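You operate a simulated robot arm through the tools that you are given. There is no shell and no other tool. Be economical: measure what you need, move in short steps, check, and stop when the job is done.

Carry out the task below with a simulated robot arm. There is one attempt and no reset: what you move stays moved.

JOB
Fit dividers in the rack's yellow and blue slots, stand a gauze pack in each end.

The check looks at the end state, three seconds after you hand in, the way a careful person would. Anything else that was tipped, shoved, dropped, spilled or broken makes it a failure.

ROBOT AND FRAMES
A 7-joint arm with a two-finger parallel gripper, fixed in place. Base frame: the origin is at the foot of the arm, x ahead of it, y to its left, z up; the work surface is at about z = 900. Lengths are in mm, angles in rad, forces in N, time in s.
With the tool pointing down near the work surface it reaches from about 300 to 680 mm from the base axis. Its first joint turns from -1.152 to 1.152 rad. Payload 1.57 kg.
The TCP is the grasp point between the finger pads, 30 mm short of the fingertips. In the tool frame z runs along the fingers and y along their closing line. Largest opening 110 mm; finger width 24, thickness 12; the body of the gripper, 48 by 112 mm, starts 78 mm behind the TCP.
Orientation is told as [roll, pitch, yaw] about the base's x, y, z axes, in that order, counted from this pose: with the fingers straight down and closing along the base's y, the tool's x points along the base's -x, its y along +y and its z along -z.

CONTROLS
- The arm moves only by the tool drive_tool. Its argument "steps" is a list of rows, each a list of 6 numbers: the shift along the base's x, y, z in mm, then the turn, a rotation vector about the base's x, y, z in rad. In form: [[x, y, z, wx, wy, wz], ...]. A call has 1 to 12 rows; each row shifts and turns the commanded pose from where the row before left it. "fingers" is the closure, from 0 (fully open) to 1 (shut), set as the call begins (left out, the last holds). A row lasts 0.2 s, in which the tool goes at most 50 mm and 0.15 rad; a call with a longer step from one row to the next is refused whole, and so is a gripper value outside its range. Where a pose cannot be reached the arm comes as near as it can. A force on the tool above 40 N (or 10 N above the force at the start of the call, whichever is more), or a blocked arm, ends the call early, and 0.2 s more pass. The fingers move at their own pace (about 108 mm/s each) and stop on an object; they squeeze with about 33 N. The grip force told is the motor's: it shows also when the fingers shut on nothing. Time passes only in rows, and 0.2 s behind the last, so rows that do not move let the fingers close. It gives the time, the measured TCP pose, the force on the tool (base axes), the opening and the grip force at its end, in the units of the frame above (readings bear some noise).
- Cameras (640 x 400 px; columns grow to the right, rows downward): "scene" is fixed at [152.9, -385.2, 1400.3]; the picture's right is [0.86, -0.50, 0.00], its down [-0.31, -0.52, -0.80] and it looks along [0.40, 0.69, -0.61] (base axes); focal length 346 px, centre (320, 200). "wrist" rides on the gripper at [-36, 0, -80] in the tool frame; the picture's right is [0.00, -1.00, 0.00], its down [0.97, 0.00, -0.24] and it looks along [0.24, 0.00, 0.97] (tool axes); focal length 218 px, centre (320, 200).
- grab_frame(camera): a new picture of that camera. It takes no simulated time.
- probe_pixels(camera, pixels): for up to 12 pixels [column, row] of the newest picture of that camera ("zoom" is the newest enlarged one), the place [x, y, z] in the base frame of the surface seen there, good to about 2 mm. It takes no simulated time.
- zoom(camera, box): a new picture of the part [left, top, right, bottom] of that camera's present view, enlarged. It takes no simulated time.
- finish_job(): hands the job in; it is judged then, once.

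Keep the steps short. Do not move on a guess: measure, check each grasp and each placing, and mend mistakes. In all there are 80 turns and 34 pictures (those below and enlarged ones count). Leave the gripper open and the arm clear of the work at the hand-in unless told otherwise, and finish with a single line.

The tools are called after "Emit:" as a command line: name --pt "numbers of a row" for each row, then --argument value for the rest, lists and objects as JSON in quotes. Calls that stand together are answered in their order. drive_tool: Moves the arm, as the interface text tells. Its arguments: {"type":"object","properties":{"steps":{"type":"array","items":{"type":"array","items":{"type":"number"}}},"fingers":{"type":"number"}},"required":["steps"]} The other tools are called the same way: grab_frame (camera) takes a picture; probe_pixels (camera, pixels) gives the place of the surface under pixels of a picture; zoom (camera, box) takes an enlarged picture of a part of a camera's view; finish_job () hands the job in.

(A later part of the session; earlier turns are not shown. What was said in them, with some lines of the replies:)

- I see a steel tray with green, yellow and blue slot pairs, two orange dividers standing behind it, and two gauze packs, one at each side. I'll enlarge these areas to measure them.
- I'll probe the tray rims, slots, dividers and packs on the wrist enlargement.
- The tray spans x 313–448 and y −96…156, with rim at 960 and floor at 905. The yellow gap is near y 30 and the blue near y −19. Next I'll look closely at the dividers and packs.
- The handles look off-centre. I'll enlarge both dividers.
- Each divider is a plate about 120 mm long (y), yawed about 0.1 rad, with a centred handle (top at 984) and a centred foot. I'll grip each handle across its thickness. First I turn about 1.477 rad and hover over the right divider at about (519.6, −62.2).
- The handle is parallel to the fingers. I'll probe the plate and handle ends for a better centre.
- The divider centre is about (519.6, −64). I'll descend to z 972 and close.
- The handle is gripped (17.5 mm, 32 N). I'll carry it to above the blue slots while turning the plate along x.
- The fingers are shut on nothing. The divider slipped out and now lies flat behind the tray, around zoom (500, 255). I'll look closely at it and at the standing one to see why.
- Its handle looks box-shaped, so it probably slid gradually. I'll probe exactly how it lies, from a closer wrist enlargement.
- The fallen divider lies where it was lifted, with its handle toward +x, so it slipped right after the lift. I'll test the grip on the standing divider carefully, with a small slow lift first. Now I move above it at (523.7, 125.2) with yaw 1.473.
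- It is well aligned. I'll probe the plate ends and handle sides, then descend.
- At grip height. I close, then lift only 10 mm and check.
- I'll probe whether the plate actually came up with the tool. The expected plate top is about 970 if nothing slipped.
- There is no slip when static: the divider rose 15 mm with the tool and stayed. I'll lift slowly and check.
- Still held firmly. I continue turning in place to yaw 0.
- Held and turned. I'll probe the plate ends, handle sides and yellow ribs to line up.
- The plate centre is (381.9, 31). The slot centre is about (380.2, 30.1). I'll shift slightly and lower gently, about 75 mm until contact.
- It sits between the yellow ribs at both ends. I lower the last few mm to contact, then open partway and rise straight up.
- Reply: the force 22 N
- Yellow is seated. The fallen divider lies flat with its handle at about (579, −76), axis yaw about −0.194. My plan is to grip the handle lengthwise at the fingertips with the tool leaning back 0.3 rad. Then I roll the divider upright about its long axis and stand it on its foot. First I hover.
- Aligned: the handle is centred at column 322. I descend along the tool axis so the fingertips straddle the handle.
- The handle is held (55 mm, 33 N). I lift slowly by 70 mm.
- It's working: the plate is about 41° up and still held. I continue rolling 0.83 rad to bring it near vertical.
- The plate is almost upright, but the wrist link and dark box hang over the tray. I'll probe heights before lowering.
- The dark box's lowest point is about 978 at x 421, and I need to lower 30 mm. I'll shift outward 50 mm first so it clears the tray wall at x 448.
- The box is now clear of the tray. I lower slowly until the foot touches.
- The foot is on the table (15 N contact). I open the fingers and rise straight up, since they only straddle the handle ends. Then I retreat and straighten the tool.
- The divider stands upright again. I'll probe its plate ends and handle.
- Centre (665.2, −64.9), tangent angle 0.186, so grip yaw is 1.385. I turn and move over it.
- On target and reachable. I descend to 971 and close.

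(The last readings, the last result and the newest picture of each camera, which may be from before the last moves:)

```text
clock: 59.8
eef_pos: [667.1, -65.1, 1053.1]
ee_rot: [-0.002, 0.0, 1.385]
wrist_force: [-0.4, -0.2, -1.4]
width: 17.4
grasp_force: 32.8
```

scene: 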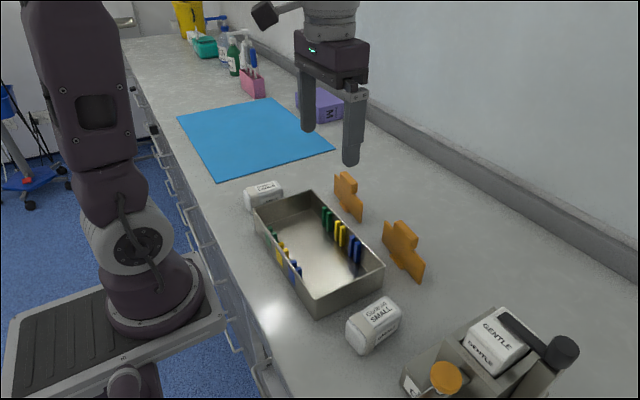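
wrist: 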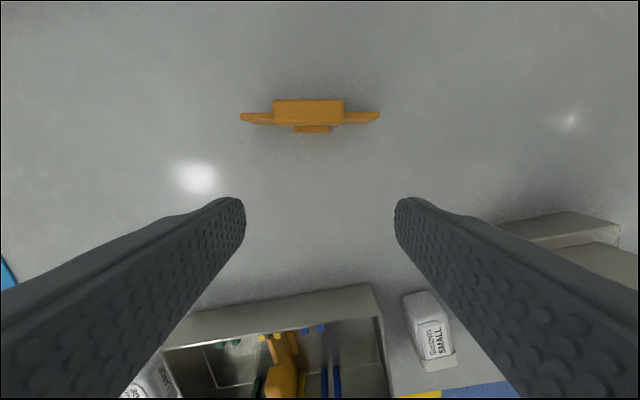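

Held (17.4 mm, −1.4 N of weight). I move inward slowly, then turn.

Emit:
drive_tool --pt "-5 1 0 0 0 0" --pt "-10 2 0 0 0 0" --pt "-15 2 0 0 0 0" --pt "-15 2 0 0 0 0" --pt "-15 2 0 0 0 0" --pt "-15 2 0 0 0 0" --pt "-15 2 0 0 0 0" --pt "-15 2 0 0 0 0" --pt "-15 2 0 0 0 0" --pt "-10 2 0 0 0 0" --pt "-5 1 0 0 0 0" --pt "0 0 0 0 0 0"

Emit:
drive_tool --pt "0 0 0 0 0 -0.06" --pt "0 0 0 0 0 -0.12" --pt "0 0 0 0 0 -0.14" --pt "0 0 0 0 0 -0.14" --pt "0 0 0 0 0 -0.14" --pt "0 0 0 0 0 -0.14" --pt "0 0 0 0 0 -0.14" --pt "0 0 0 0 0 -0.14" --pt "0 0 0 0 0 -0.14" --pt "0 0 0 0 0 -0.14" --pt "0 0 0 0 0 -0.085" --pt "0 0 0 0 0 0"

Emit:
drive_tool --pt "-6 1 0 0 0 0" --pt "-14 2 0 0 0 0" --pt "-16 3 0 0 0 0" --pt "-16 3 0 0 0 0" --pt "-16 3 0 0 0 0" --pt "-16 3 0 0 0 0" --pt "-16 3 0 0 0 0" --pt "-16 3 0 0 0 0" --pt "-16 2 0 0 0 0" --pt "-12 1 0 0 0 0" --pt "-6 1 0 0 0 0" --pt "0 0 0 0 0 0"

Emit:
grab_frame --camera "wrist"

```text
clock: 62.4
eef_pos: [531.3, -44.0, 1051.5]
ee_rot: [-0.002, -0.002, 1.385]
wrist_force: [0.0, -0.1, -0.9]
width: 17.1
grasp_force: 32.9
```

```text
clock: 65.0
eef_pos: [530.5, -44.8, 1052.0]
ee_rot: [-0.003, 0.0, 0.0]
wrist_force: [-0.1, 0.3, -1.2]
width: 17.3
grasp_force: 32.2
```

```text
clock: 67.6
eef_pos: [381.3, -18.9, 1052.6]
ee_rot: [-0.002, 0.0, 0.002]
wrist_force: [-0.1, -0.2, -0.2]
width: 17.3
grasp_force: 32.5
```

```text
6 pictures are left
```

wrist: 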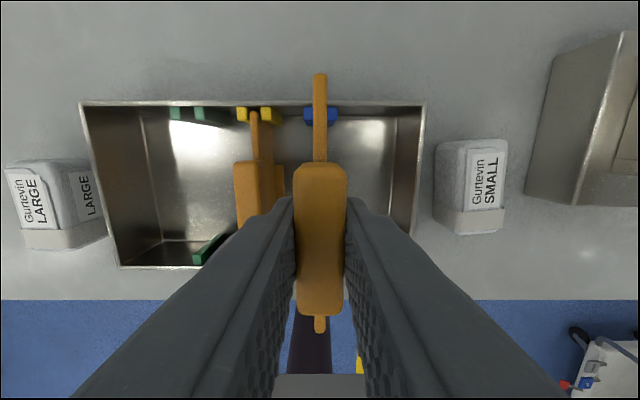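

Held above the blue slots. I'll probe the plate, blue ribs and yellow divider, then the packs.

Emit:
probe_pixels --camera "wrist" --pixels '[[319, 76], [320, 330], [314, 100], [325, 100], [308, 112], [334, 112], [243, 113], [268, 113], [253, 113], [254, 150], [236, 180], [84, 104]]'

Emit:
probe_pixels --camera "wrist" --pixels '[[444, 145], [438, 200], [470, 142], [506, 142], [462, 230], [503, 230], [485, 180], [440, 170], [88, 104], [424, 104], [400, 130], [130, 130]]'

```text
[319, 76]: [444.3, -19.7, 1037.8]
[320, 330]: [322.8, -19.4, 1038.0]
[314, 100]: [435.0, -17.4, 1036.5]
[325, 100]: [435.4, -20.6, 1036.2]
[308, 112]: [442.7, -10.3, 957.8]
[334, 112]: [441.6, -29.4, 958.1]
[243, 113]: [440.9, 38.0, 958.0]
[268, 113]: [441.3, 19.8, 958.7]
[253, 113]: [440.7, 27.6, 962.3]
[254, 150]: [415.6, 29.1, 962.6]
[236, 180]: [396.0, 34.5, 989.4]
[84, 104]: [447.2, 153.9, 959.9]
```

```text
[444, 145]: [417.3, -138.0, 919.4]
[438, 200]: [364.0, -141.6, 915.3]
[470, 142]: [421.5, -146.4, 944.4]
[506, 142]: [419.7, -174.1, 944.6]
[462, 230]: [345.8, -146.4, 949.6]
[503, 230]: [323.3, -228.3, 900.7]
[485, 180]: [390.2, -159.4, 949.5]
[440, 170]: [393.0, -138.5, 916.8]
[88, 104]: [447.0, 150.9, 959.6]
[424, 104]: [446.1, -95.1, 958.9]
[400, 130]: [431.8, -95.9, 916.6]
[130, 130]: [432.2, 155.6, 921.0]
```

The plate centre is x 383.4, y −19.3. I shift (−3, −0.6) and lower.

Emit:
drive_tool --pt "-1.5 -0.3 0 0 0 0" --pt "-1.5 -0.3 0 0 0 0" --pt "0 0 -5 0 0 0" --pt "0 0 -9 0 0 0" --pt "0 0 -9 0 0 0" --pt "0 0 -9 0 0 0" --pt "0 0 -9 0 0 0" --pt "0 0 -7 0 0 0" --pt "0 0 -5 0 0 0" --pt "0 0 0 0 0 0"

Emit:
drive_tool --pt "0 0 -4 0 0 0" --pt "0 0 -5 0 0 0" --pt "0 0 -5 0 0 0" --pt "0 0 -3 0 0 0" --pt "0 0 -2 0 0 0" --pt "0 0 -2 0 0 0" --pt "0 0 -1 0 0 0" --pt "0 0 0 0 0 0"

```text
clock: 69.8
eef_pos: [377.0, -21.7, 997.5]
ee_rot: [-0.001, 0.001, 0.0]
wrist_force: [-0.1, 0.8, -1.4]
width: 17.3
grasp_force: 31.9
```

```text
clock: 71.6
eef_pos: [379.0, -20.9, 977.0]
ee_rot: [-0.003, -0.002, 0.0]
wrist_force: [-2.2, 0.6, 22.9]
width: 17.6
grasp_force: 32.7
```

Contact at z 977 equals floor seating (a rib catch would be at about 1028). I release partway and rise, then take a scene picture.

Emit:
drive_tool --pt "0 0 0 0 0 0" --pt "0 0 0 0 0 0" --pt "0 0 0 0 0 0" --fingers 0.65

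Emit:
drive_tool --pt "0 0 10 0 0 0" --pt "0 0 30 0 0 0" --pt "0 0 45 0 0 0" --pt "0 -20 40 0 0 0" --pt "0 -45 0 0 0 0" --pt "0 -40 0 0 0 0" --pt "0 -25 0 0 0 0" --pt "0 0 0 0 0 0"

Emit:
grab_frame --camera "wrist"

```text
clock: 72.4
eef_pos: [377.6, -21.1, 975.9]
ee_rot: [-0.001, -0.001, 0.001]
wrist_force: [-0.2, 0.0, 0.3]
width: 38.4
grasp_force: 0.1
```

```text
clock: 74.2
eef_pos: [377.1, -151.7, 1101.6]
ee_rot: [-0.003, 0.001, 0.001]
wrist_force: [0.2, 0.4, 0.1]
width: 38.4
grasp_force: 0.1
```

```text
5 pictures are left
```

wrist: 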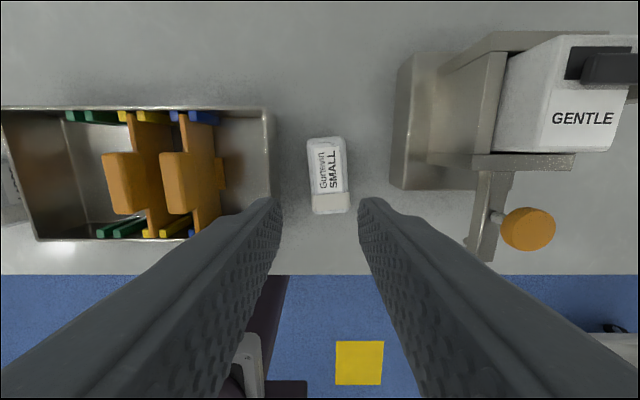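

Both dividers are seated across their slots. Next is the SMALL pack. I'll grip it along its long side (x), because the end compartment is too narrow for fingers on its y sides. I measure its top outline now.

Emit:
probe_pixels --camera "wrist" --pixels '[[309, 141], [343, 140], [313, 211], [348, 210], [326, 138], [331, 212], [308, 175], [346, 175], [327, 175], [273, 160], [225, 165], [200, 150]]'

Emit:
zoom --camera "wrist" --box '[280, 120, 380, 220]'

```text
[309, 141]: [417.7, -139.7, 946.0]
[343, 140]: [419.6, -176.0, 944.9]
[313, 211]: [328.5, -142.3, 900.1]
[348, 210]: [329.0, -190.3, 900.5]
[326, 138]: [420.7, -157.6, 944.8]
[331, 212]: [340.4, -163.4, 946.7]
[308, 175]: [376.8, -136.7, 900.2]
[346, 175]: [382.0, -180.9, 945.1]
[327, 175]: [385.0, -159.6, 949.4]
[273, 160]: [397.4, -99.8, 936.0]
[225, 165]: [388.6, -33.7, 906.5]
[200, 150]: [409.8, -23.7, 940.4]
```

```text
4.00 times, centred on (330, 170) of wrist
```

zoom: 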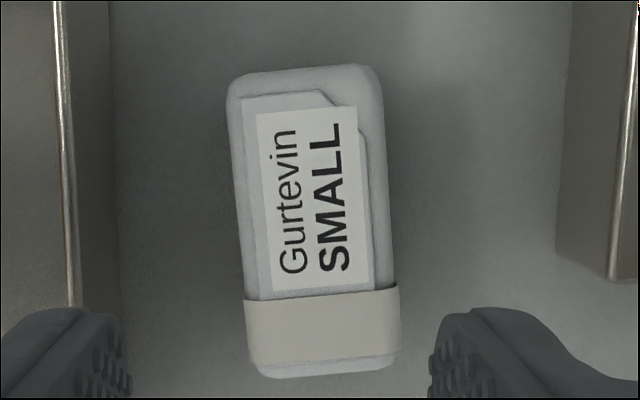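

The SMALL pack is centred at about (380, −160), about 81 mm long, with its axis at 0.073 rad and top at 950. It already rests upright with its label reading upright, so I keep that orientation. I turn the tool to yaw −1.499 with the fingers open.

Emit:
drive_tool --pt "0 -0.8 0 0 0 -0.1499" --pt "0 -0.8 0 0 0 -0.1499" --pt "0 -0.8 0 0 0 -0.1499" --pt "0 -0.8 0 0 0 -0.1499" --pt "0 -0.8 0 0 0 -0.1499" --pt "0.6 -0.8 0 0 0 -0.1499" --pt "0.6 -0.8 0 0 0 -0.1499" --pt "0.6 -0.8 0 0 0 -0.1499" --pt "0.6 -0.8 0 0 0 -0.1499" --pt "0.6 -0.8 0 0 0 -0.1499" --pt "0 0 -30 0 0 0" --pt "0 0 -30 0 0 0" --fingers 0

Emit:
drive_tool --pt "0 0 0 0 0 0"

```text
clock: 76.8
eef_pos: [380.0, -159.0, 1040.9]
ee_rot: [0.0, -0.003, -1.499]
wrist_force: [-0.3, 1.2, -0.5]
width: 109.9
grasp_force: 0.0
```

```text
clock: 77.2
eef_pos: [380.9, -158.2, 1042.4]
ee_rot: [-0.002, -0.001, -1.5]
wrist_force: [0.5, 0.0, -0.7]
width: 110.3
grasp_force: 0.1
```

In position, with clearance of about 14 mm at each end. I descend to 940 while watching force, then close.

Emit:
drive_tool --pt "0 -0.6 -25 0 0 0" --pt "0 -0.5 -25 0 0 0" --pt "0 0 -20 0 0 0" --pt "0 0 -16 0 0 0" --pt "0 0 -15 0 0 0" --pt "0 0 0 0 0 0"

Emit:
drive_tool --pt "0 0 0 0 0 0" --pt "0 0 0 0 0 0" --pt "0 0 0 0 0 0" --pt "0 0 0 0 0 0" --fingers 1

Emit:
drive_tool --pt "0 0 4 0 0 0" --pt "0 0 8 0 0 0" --pt "0 0 10 0 0 0" --pt "0 0 12 0 0 0" --pt "0 0 12 0 0 0" --pt "0 0 12 0 0 0" --pt "0 0 12 0 0 0" --pt "0 0 10 0 0 0" --pt "0 0 5 0 0 0" --pt "0 0 0 0 0 0"

```text
clock: 78.6
eef_pos: [380.4, -161.0, 941.4]
ee_rot: [-0.002, -0.001, -1.498]
wrist_force: [-0.8, 0.0, -0.2]
width: 109.9
grasp_force: 0.0
```

```text
clock: 79.6
eef_pos: [380.1, -159.8, 943.0]
ee_rot: [-0.001, 0.0, -1.498]
wrist_force: [-0.3, 0.0, 1.1]
width: 84.4
grasp_force: 33.5
```

```text
clock: 81.8
eef_pos: [381.1, -159.7, 1024.2]
ee_rot: [-0.002, 0.0, -1.499]
wrist_force: [0.7, -0.7, -0.6]
width: 84.6
grasp_force: 32.8
```

The pack is held (84 mm, 33 N). I carry it over the blue end to y −62.5 and align it with x.

Emit:
drive_tool --pt "0 5 0 0 0 0" --pt "0 10 0 0 0 -0.012" --pt "0 12 0 0 0 -0.012" --pt "0 12 0 0 0 -0.012" --pt "0 12 0 0 0 -0.012" --pt "0 12 0 0 0 -0.012" --pt "0 12 0 0 0 -0.012" --pt "0 11 0 0 0 0" --pt "-0.5 7 0 0 0 0" --pt "-0.5 4 0 0 0 0" --pt "0 0 0 0 0 0"

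Emit:
zoom --camera "scene" --box '[240, 150, 420, 330]'

```text
clock: 84.2
eef_pos: [378.8, -63.1, 1025.1]
ee_rot: [-0.001, 0.0, -1.572]
wrist_force: [0.4, 0.1, -0.5]
width: 84.7
grasp_force: 32.7
```

```text
2.22 times, centred on (330, 240) of scene
```

zoom: 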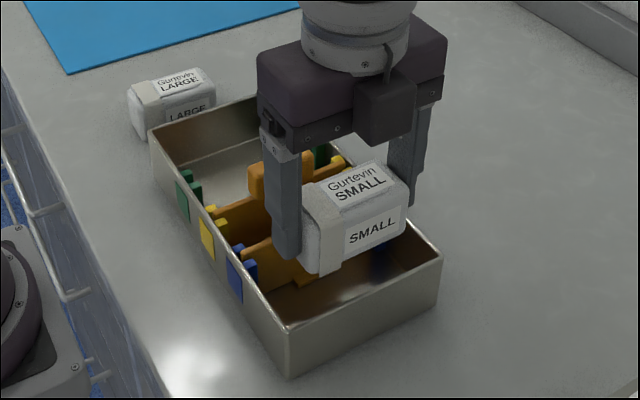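

The pack hangs level over the blue end. I'll probe its outline against the wall.

Emit:
probe_pixels --camera "zoom" --pixels '[[372, 235], [330, 250], [395, 220], [350, 192], [312, 200], [375, 170], [355, 305], [320, 270], [400, 215], [325, 185], [340, 268], [285, 150]]'

```text
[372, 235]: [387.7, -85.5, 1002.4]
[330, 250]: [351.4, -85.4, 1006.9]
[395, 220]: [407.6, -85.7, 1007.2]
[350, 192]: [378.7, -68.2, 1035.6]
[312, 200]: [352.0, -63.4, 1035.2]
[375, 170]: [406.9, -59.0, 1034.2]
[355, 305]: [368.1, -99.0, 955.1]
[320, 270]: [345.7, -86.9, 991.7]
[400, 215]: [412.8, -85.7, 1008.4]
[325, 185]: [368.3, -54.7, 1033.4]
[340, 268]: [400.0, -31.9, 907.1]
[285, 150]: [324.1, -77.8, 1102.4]
```

Gaps are about 8 mm on both sides. I lower 79 mm gently until contact.

Emit:
drive_tool --pt "0 0 -5 0 0 0" --pt "0 0 -9 0 0 0" --pt "0 0 -9 0 0 0" --pt "0 0 -9 0 0 0" --pt "0 0 -9 0 0 0" --pt "0 0 -9 0 0 0" --pt "0 0 -7 0 0 0" --pt "0 0 -6 0 0 0" --pt "0 0 -5 0 0 0" --pt "0 0 -4 0 0 0" --pt "0 0 0 0 0 0"

Emit:
drive_tool --pt "0 0 -2 0 0 0" --pt "0 0 -2 0 0 0" --pt "0 0 -1.5 0 0 0" --pt "0 0 -1 0 0 0" --pt "0 0 0 0 0 0"

```text
clock: 86.6
eef_pos: [379.3, -63.0, 953.8]
ee_rot: [-0.001, -0.001, -1.572]
wrist_force: [0.4, 0.3, -1.0]
width: 84.2
grasp_force: 33.3
```

```text
clock: 87.8
eef_pos: [380.2, -63.8, 947.9]
ee_rot: [-0.001, -0.001, -1.572]
wrist_force: [-0.2, 3.6, 17.7]
width: 84.9
grasp_force: 33.2
```

On the floor (17 N). I open to about 97 mm (room inside the walls), rise, and head over to the LARGE pack at high level.

Emit:
drive_tool --pt "0 0 0 0 0 0" --pt "0 0 0 0 0 0" --pt "0 0 0 0 0 0" --fingers 0.12

Emit:
drive_tool --pt "0 0 10 0 0 0" --pt "0 0 30 0 0 0" --pt "0 0 45 0 0 0" --pt "0 0 45 0 0 0" --pt "0 45 10 0 0 0" --pt "0 48 0 0 0 0" --pt "0 48 0 0 0 0" --pt "-3 48 0 0 0 0" --pt "-4 48 0 0 0 0" --pt "-4 40 0 0 0 0" --pt "0 12 0 0 0 0" --pt "0 0 0 0 0 0"

Emit:
grab_frame --camera "wrist"

```text
clock: 88.6
eef_pos: [379.2, -63.5, 948.9]
ee_rot: [-0.002, 0.002, -1.571]
wrist_force: [-0.7, -0.2, -0.2]
width: 96.7
grasp_force: 0.0
```

```text
clock: 91.2
eef_pos: [370.5, 227.1, 1085.3]
ee_rot: [0.0, 0.0, -1.571]
wrist_force: [0.5, 0.4, -0.8]
width: 97.0
grasp_force: 0.0
```

```text
2 pictures are left
```

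wrist: 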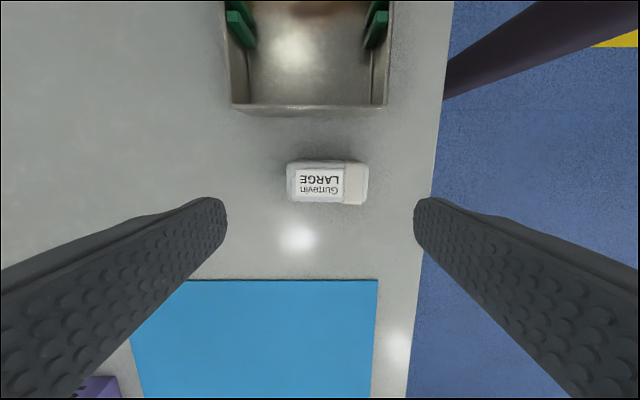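

The LARGE pack is at columns 287–368, rows 160–205. I'll probe its outline and the tray end.

Emit:
probe_pixels --camera "wrist" --pixels '[[289, 180], [366, 183], [291, 165], [292, 199], [364, 166], [363, 202], [328, 161], [328, 203], [328, 182], [240, 108], [380, 108], [310, 60]]'

```text
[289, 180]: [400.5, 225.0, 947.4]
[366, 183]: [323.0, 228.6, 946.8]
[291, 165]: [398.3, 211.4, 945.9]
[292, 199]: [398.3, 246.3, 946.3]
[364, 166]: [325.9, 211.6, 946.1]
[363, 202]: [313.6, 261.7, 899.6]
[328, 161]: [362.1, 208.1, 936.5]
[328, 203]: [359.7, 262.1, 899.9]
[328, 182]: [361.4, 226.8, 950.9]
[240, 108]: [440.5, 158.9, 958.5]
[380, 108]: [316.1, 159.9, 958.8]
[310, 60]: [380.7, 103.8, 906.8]
```

The pack centre is about (362, 228), axis −0.046 rad. I align, open fully, descend to 942 and close.

Emit:
drive_tool --pt "-4 0.3 -20 0 0 -0.046" --pt "-4.5 0.3 -30 0 0 0" --pt "0 0 -30 0 0 0" --pt "0 0 0 0 0 0" --fingers 0

Emit:
drive_tool --pt "0 0 -20 0 0 0" --pt "0 0 -20 0 0 0" --pt "0 0 -15 0 0 0" --pt "0 0 -8 0 0 0" --pt "0 0 0 0 0 0"

Emit:
drive_tool --pt "0 0 0 0 0 0" --pt "0 0 0 0 0 0" --pt "0 0 0 0 0 0" --pt "0 0 0 0 0 0" --fingers 1

```text
clock: 92.2
eef_pos: [362.5, 227.6, 1006.3]
ee_rot: [-0.001, 0.001, -1.615]
wrist_force: [-0.1, -0.1, -0.4]
width: 110.0
grasp_force: 0.0
```

```text
clock: 93.4
eef_pos: [360.4, 228.3, 942.6]
ee_rot: [-0.002, 0.0, -1.616]
wrist_force: [-1.2, 0.3, 0.3]
width: 110.1
grasp_force: 0.1
```

```text
clock: 94.4
eef_pos: [359.8, 227.0, 942.5]
ee_rot: [-0.002, 0.0, -1.614]
wrist_force: [0.6, 1.2, 2.1]
width: 84.8
grasp_force: 33.0
```

Held (84.8 mm). I lift slowly, then carry to (380, 120).

Emit:
drive_tool --pt "0 0 4 0 0 0" --pt "0 0 8 0 0 0" --pt "0 0 10 0 0 0" --pt "0 0 12 0 0 0" --pt "0 0 12 0 0 0" --pt "0 0 12 0 0 0" --pt "0 0 12 0 0 0" --pt "0 0 10 0 0 0" --pt "0 0 5 0 0 0" --pt "0 0 0 0 0 0"

Emit:
drive_tool --pt "1 -5 0 0 0 0" --pt "2 -10 0 0 0 0.01" --pt "2 -12 0 0 0 0.01" --pt "2 -13 0 0 0 0.01" --pt "2 -13 0 0 0 0.015" --pt "2 -13 0 0 0 0" --pt "2 -13 0 0 0 0" --pt "2 -11 0 0 0 0" --pt "2 -9 0 0 0 0" --pt "1 -5 0 0 0 0" --pt "1 -3 0 0 0 0" --pt "0 0 0 0 0 0"

Emit:
drive_tool --pt "0 0 -5 0 0 0" --pt "0 0 -9 0 0 0" --pt "0 0 -9 0 0 0" --pt "0 0 -9 0 0 0" --pt "0 0 -9 0 0 0" --pt "0 0 -9 0 0 0" --pt "0 0 -7 0 0 0" --pt "0 0 -6 0 0 0" --pt "0 0 -5 0 0 0" --pt "0 0 -4 0 0 0" --pt "0 0 0 0 0 0"

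```text
clock: 96.6
eef_pos: [359.7, 225.2, 1029.0]
ee_rot: [-0.001, -0.001, -1.616]
wrist_force: [-0.3, 0.1, -0.2]
width: 84.5
grasp_force: 32.9
```

```text
clock: 99.2
eef_pos: [379.1, 119.2, 1028.4]
ee_rot: [-0.003, 0.0, -1.572]
wrist_force: [0.1, 0.0, -1.5]
width: 84.0
grasp_force: 32.7
```

```text
clock: 101.6
eef_pos: [379.6, 119.7, 957.7]
ee_rot: [-0.003, -0.001, -1.572]
wrist_force: [0.2, 0.2, -0.4]
width: 84.3
grasp_force: 32.9
```

Still held, no contact yet. I lower the last ~10 mm to contact.

Emit:
drive_tool --pt "0 0 -3 0 0 0" --pt "0 0 -2 0 0 0" --pt "0 0 -2 0 0 0" --pt "0 0 -1.5 0 0 0" --pt "0 0 -1 0 0 0" --pt "0 0 -1 0 0 0" --pt "0 0 0 0 0 0"

```text
clock: 103.2
eef_pos: [379.9, 120.5, 946.9]
ee_rot: [0.0, 0.0, -1.571]
wrist_force: [-8.2, 0.3, 26.9]
width: 84.2
grasp_force: 32.7
```

Seated (27 N). I open to about 97 mm, rise and pull clear toward the back, then take a picture to check.

Emit:
drive_tool --pt "0 0 0.5 0 0 0" --pt "0 0 0 0 0 0" --pt "0 0 0 0 0 0" --fingers 0.12

Emit:
drive_tool --pt "0 0 10 0 0 0" --pt "0 0 30 0 0 0" --pt "0 0 45 0 0 0" --pt "0 0 45 0 0 0" --pt "0 40 20 0 0 0" --pt "20 40 20 0 0 0" --pt "20 40 0 0 0 0" --pt "20 20 0 0 0 0" --pt "0 0 0 0 0 0"

Emit:
zoom --camera "scene" --box '[220, 150, 440, 330]'

```text
clock: 104.0
eef_pos: [379.4, 120.1, 947.9]
ee_rot: [-0.002, 0.0, -1.572]
wrist_force: [0.2, -0.5, -0.1]
width: 97.0
grasp_force: 0.0
```

```text
clock: 106.0
eef_pos: [438.0, 260.0, 1117.3]
ee_rot: [-0.002, 0.001, -1.571]
wrist_force: [0.0, -0.1, -0.1]
width: 97.2
grasp_force: 0.2
```

```text
2.22 times, centred on (330, 240) of scene
```

zoom: 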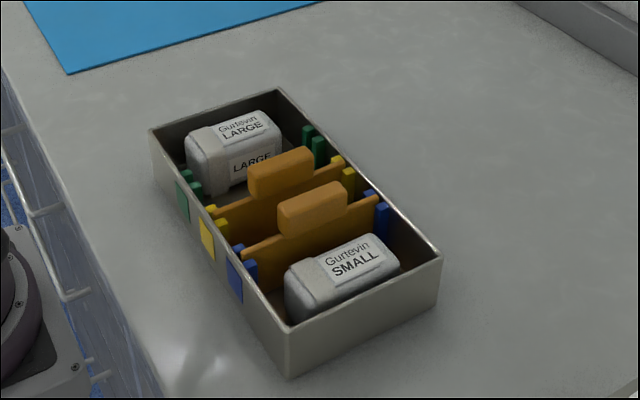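

Both dividers stand in the yellow and blue slots. The packs sit upright in the two ends. I open the gripper fully with the arm clear, then hand in.

Emit:
drive_tool --pt "0 0 20 0 0 0" --pt "0 0 0 0 0 0" --fingers 0

Emit:
finish_job

```text
clock: 106.6
eef_pos: [439.1, 260.4, 1136.9]
ee_rot: [-0.001, 0.0, -1.574]
wrist_force: [-0.8, 0.7, 0.3]
width: 109.6
grasp_force: 0.1
```

```text
The job is handed in.
```

Handed in: dividers are seated in the yellow and blue slots (the blue one was dropped once, stood back up and refitted), and a gauze pack sits in each end the way up it was found (long side down), which is how I read "stand".
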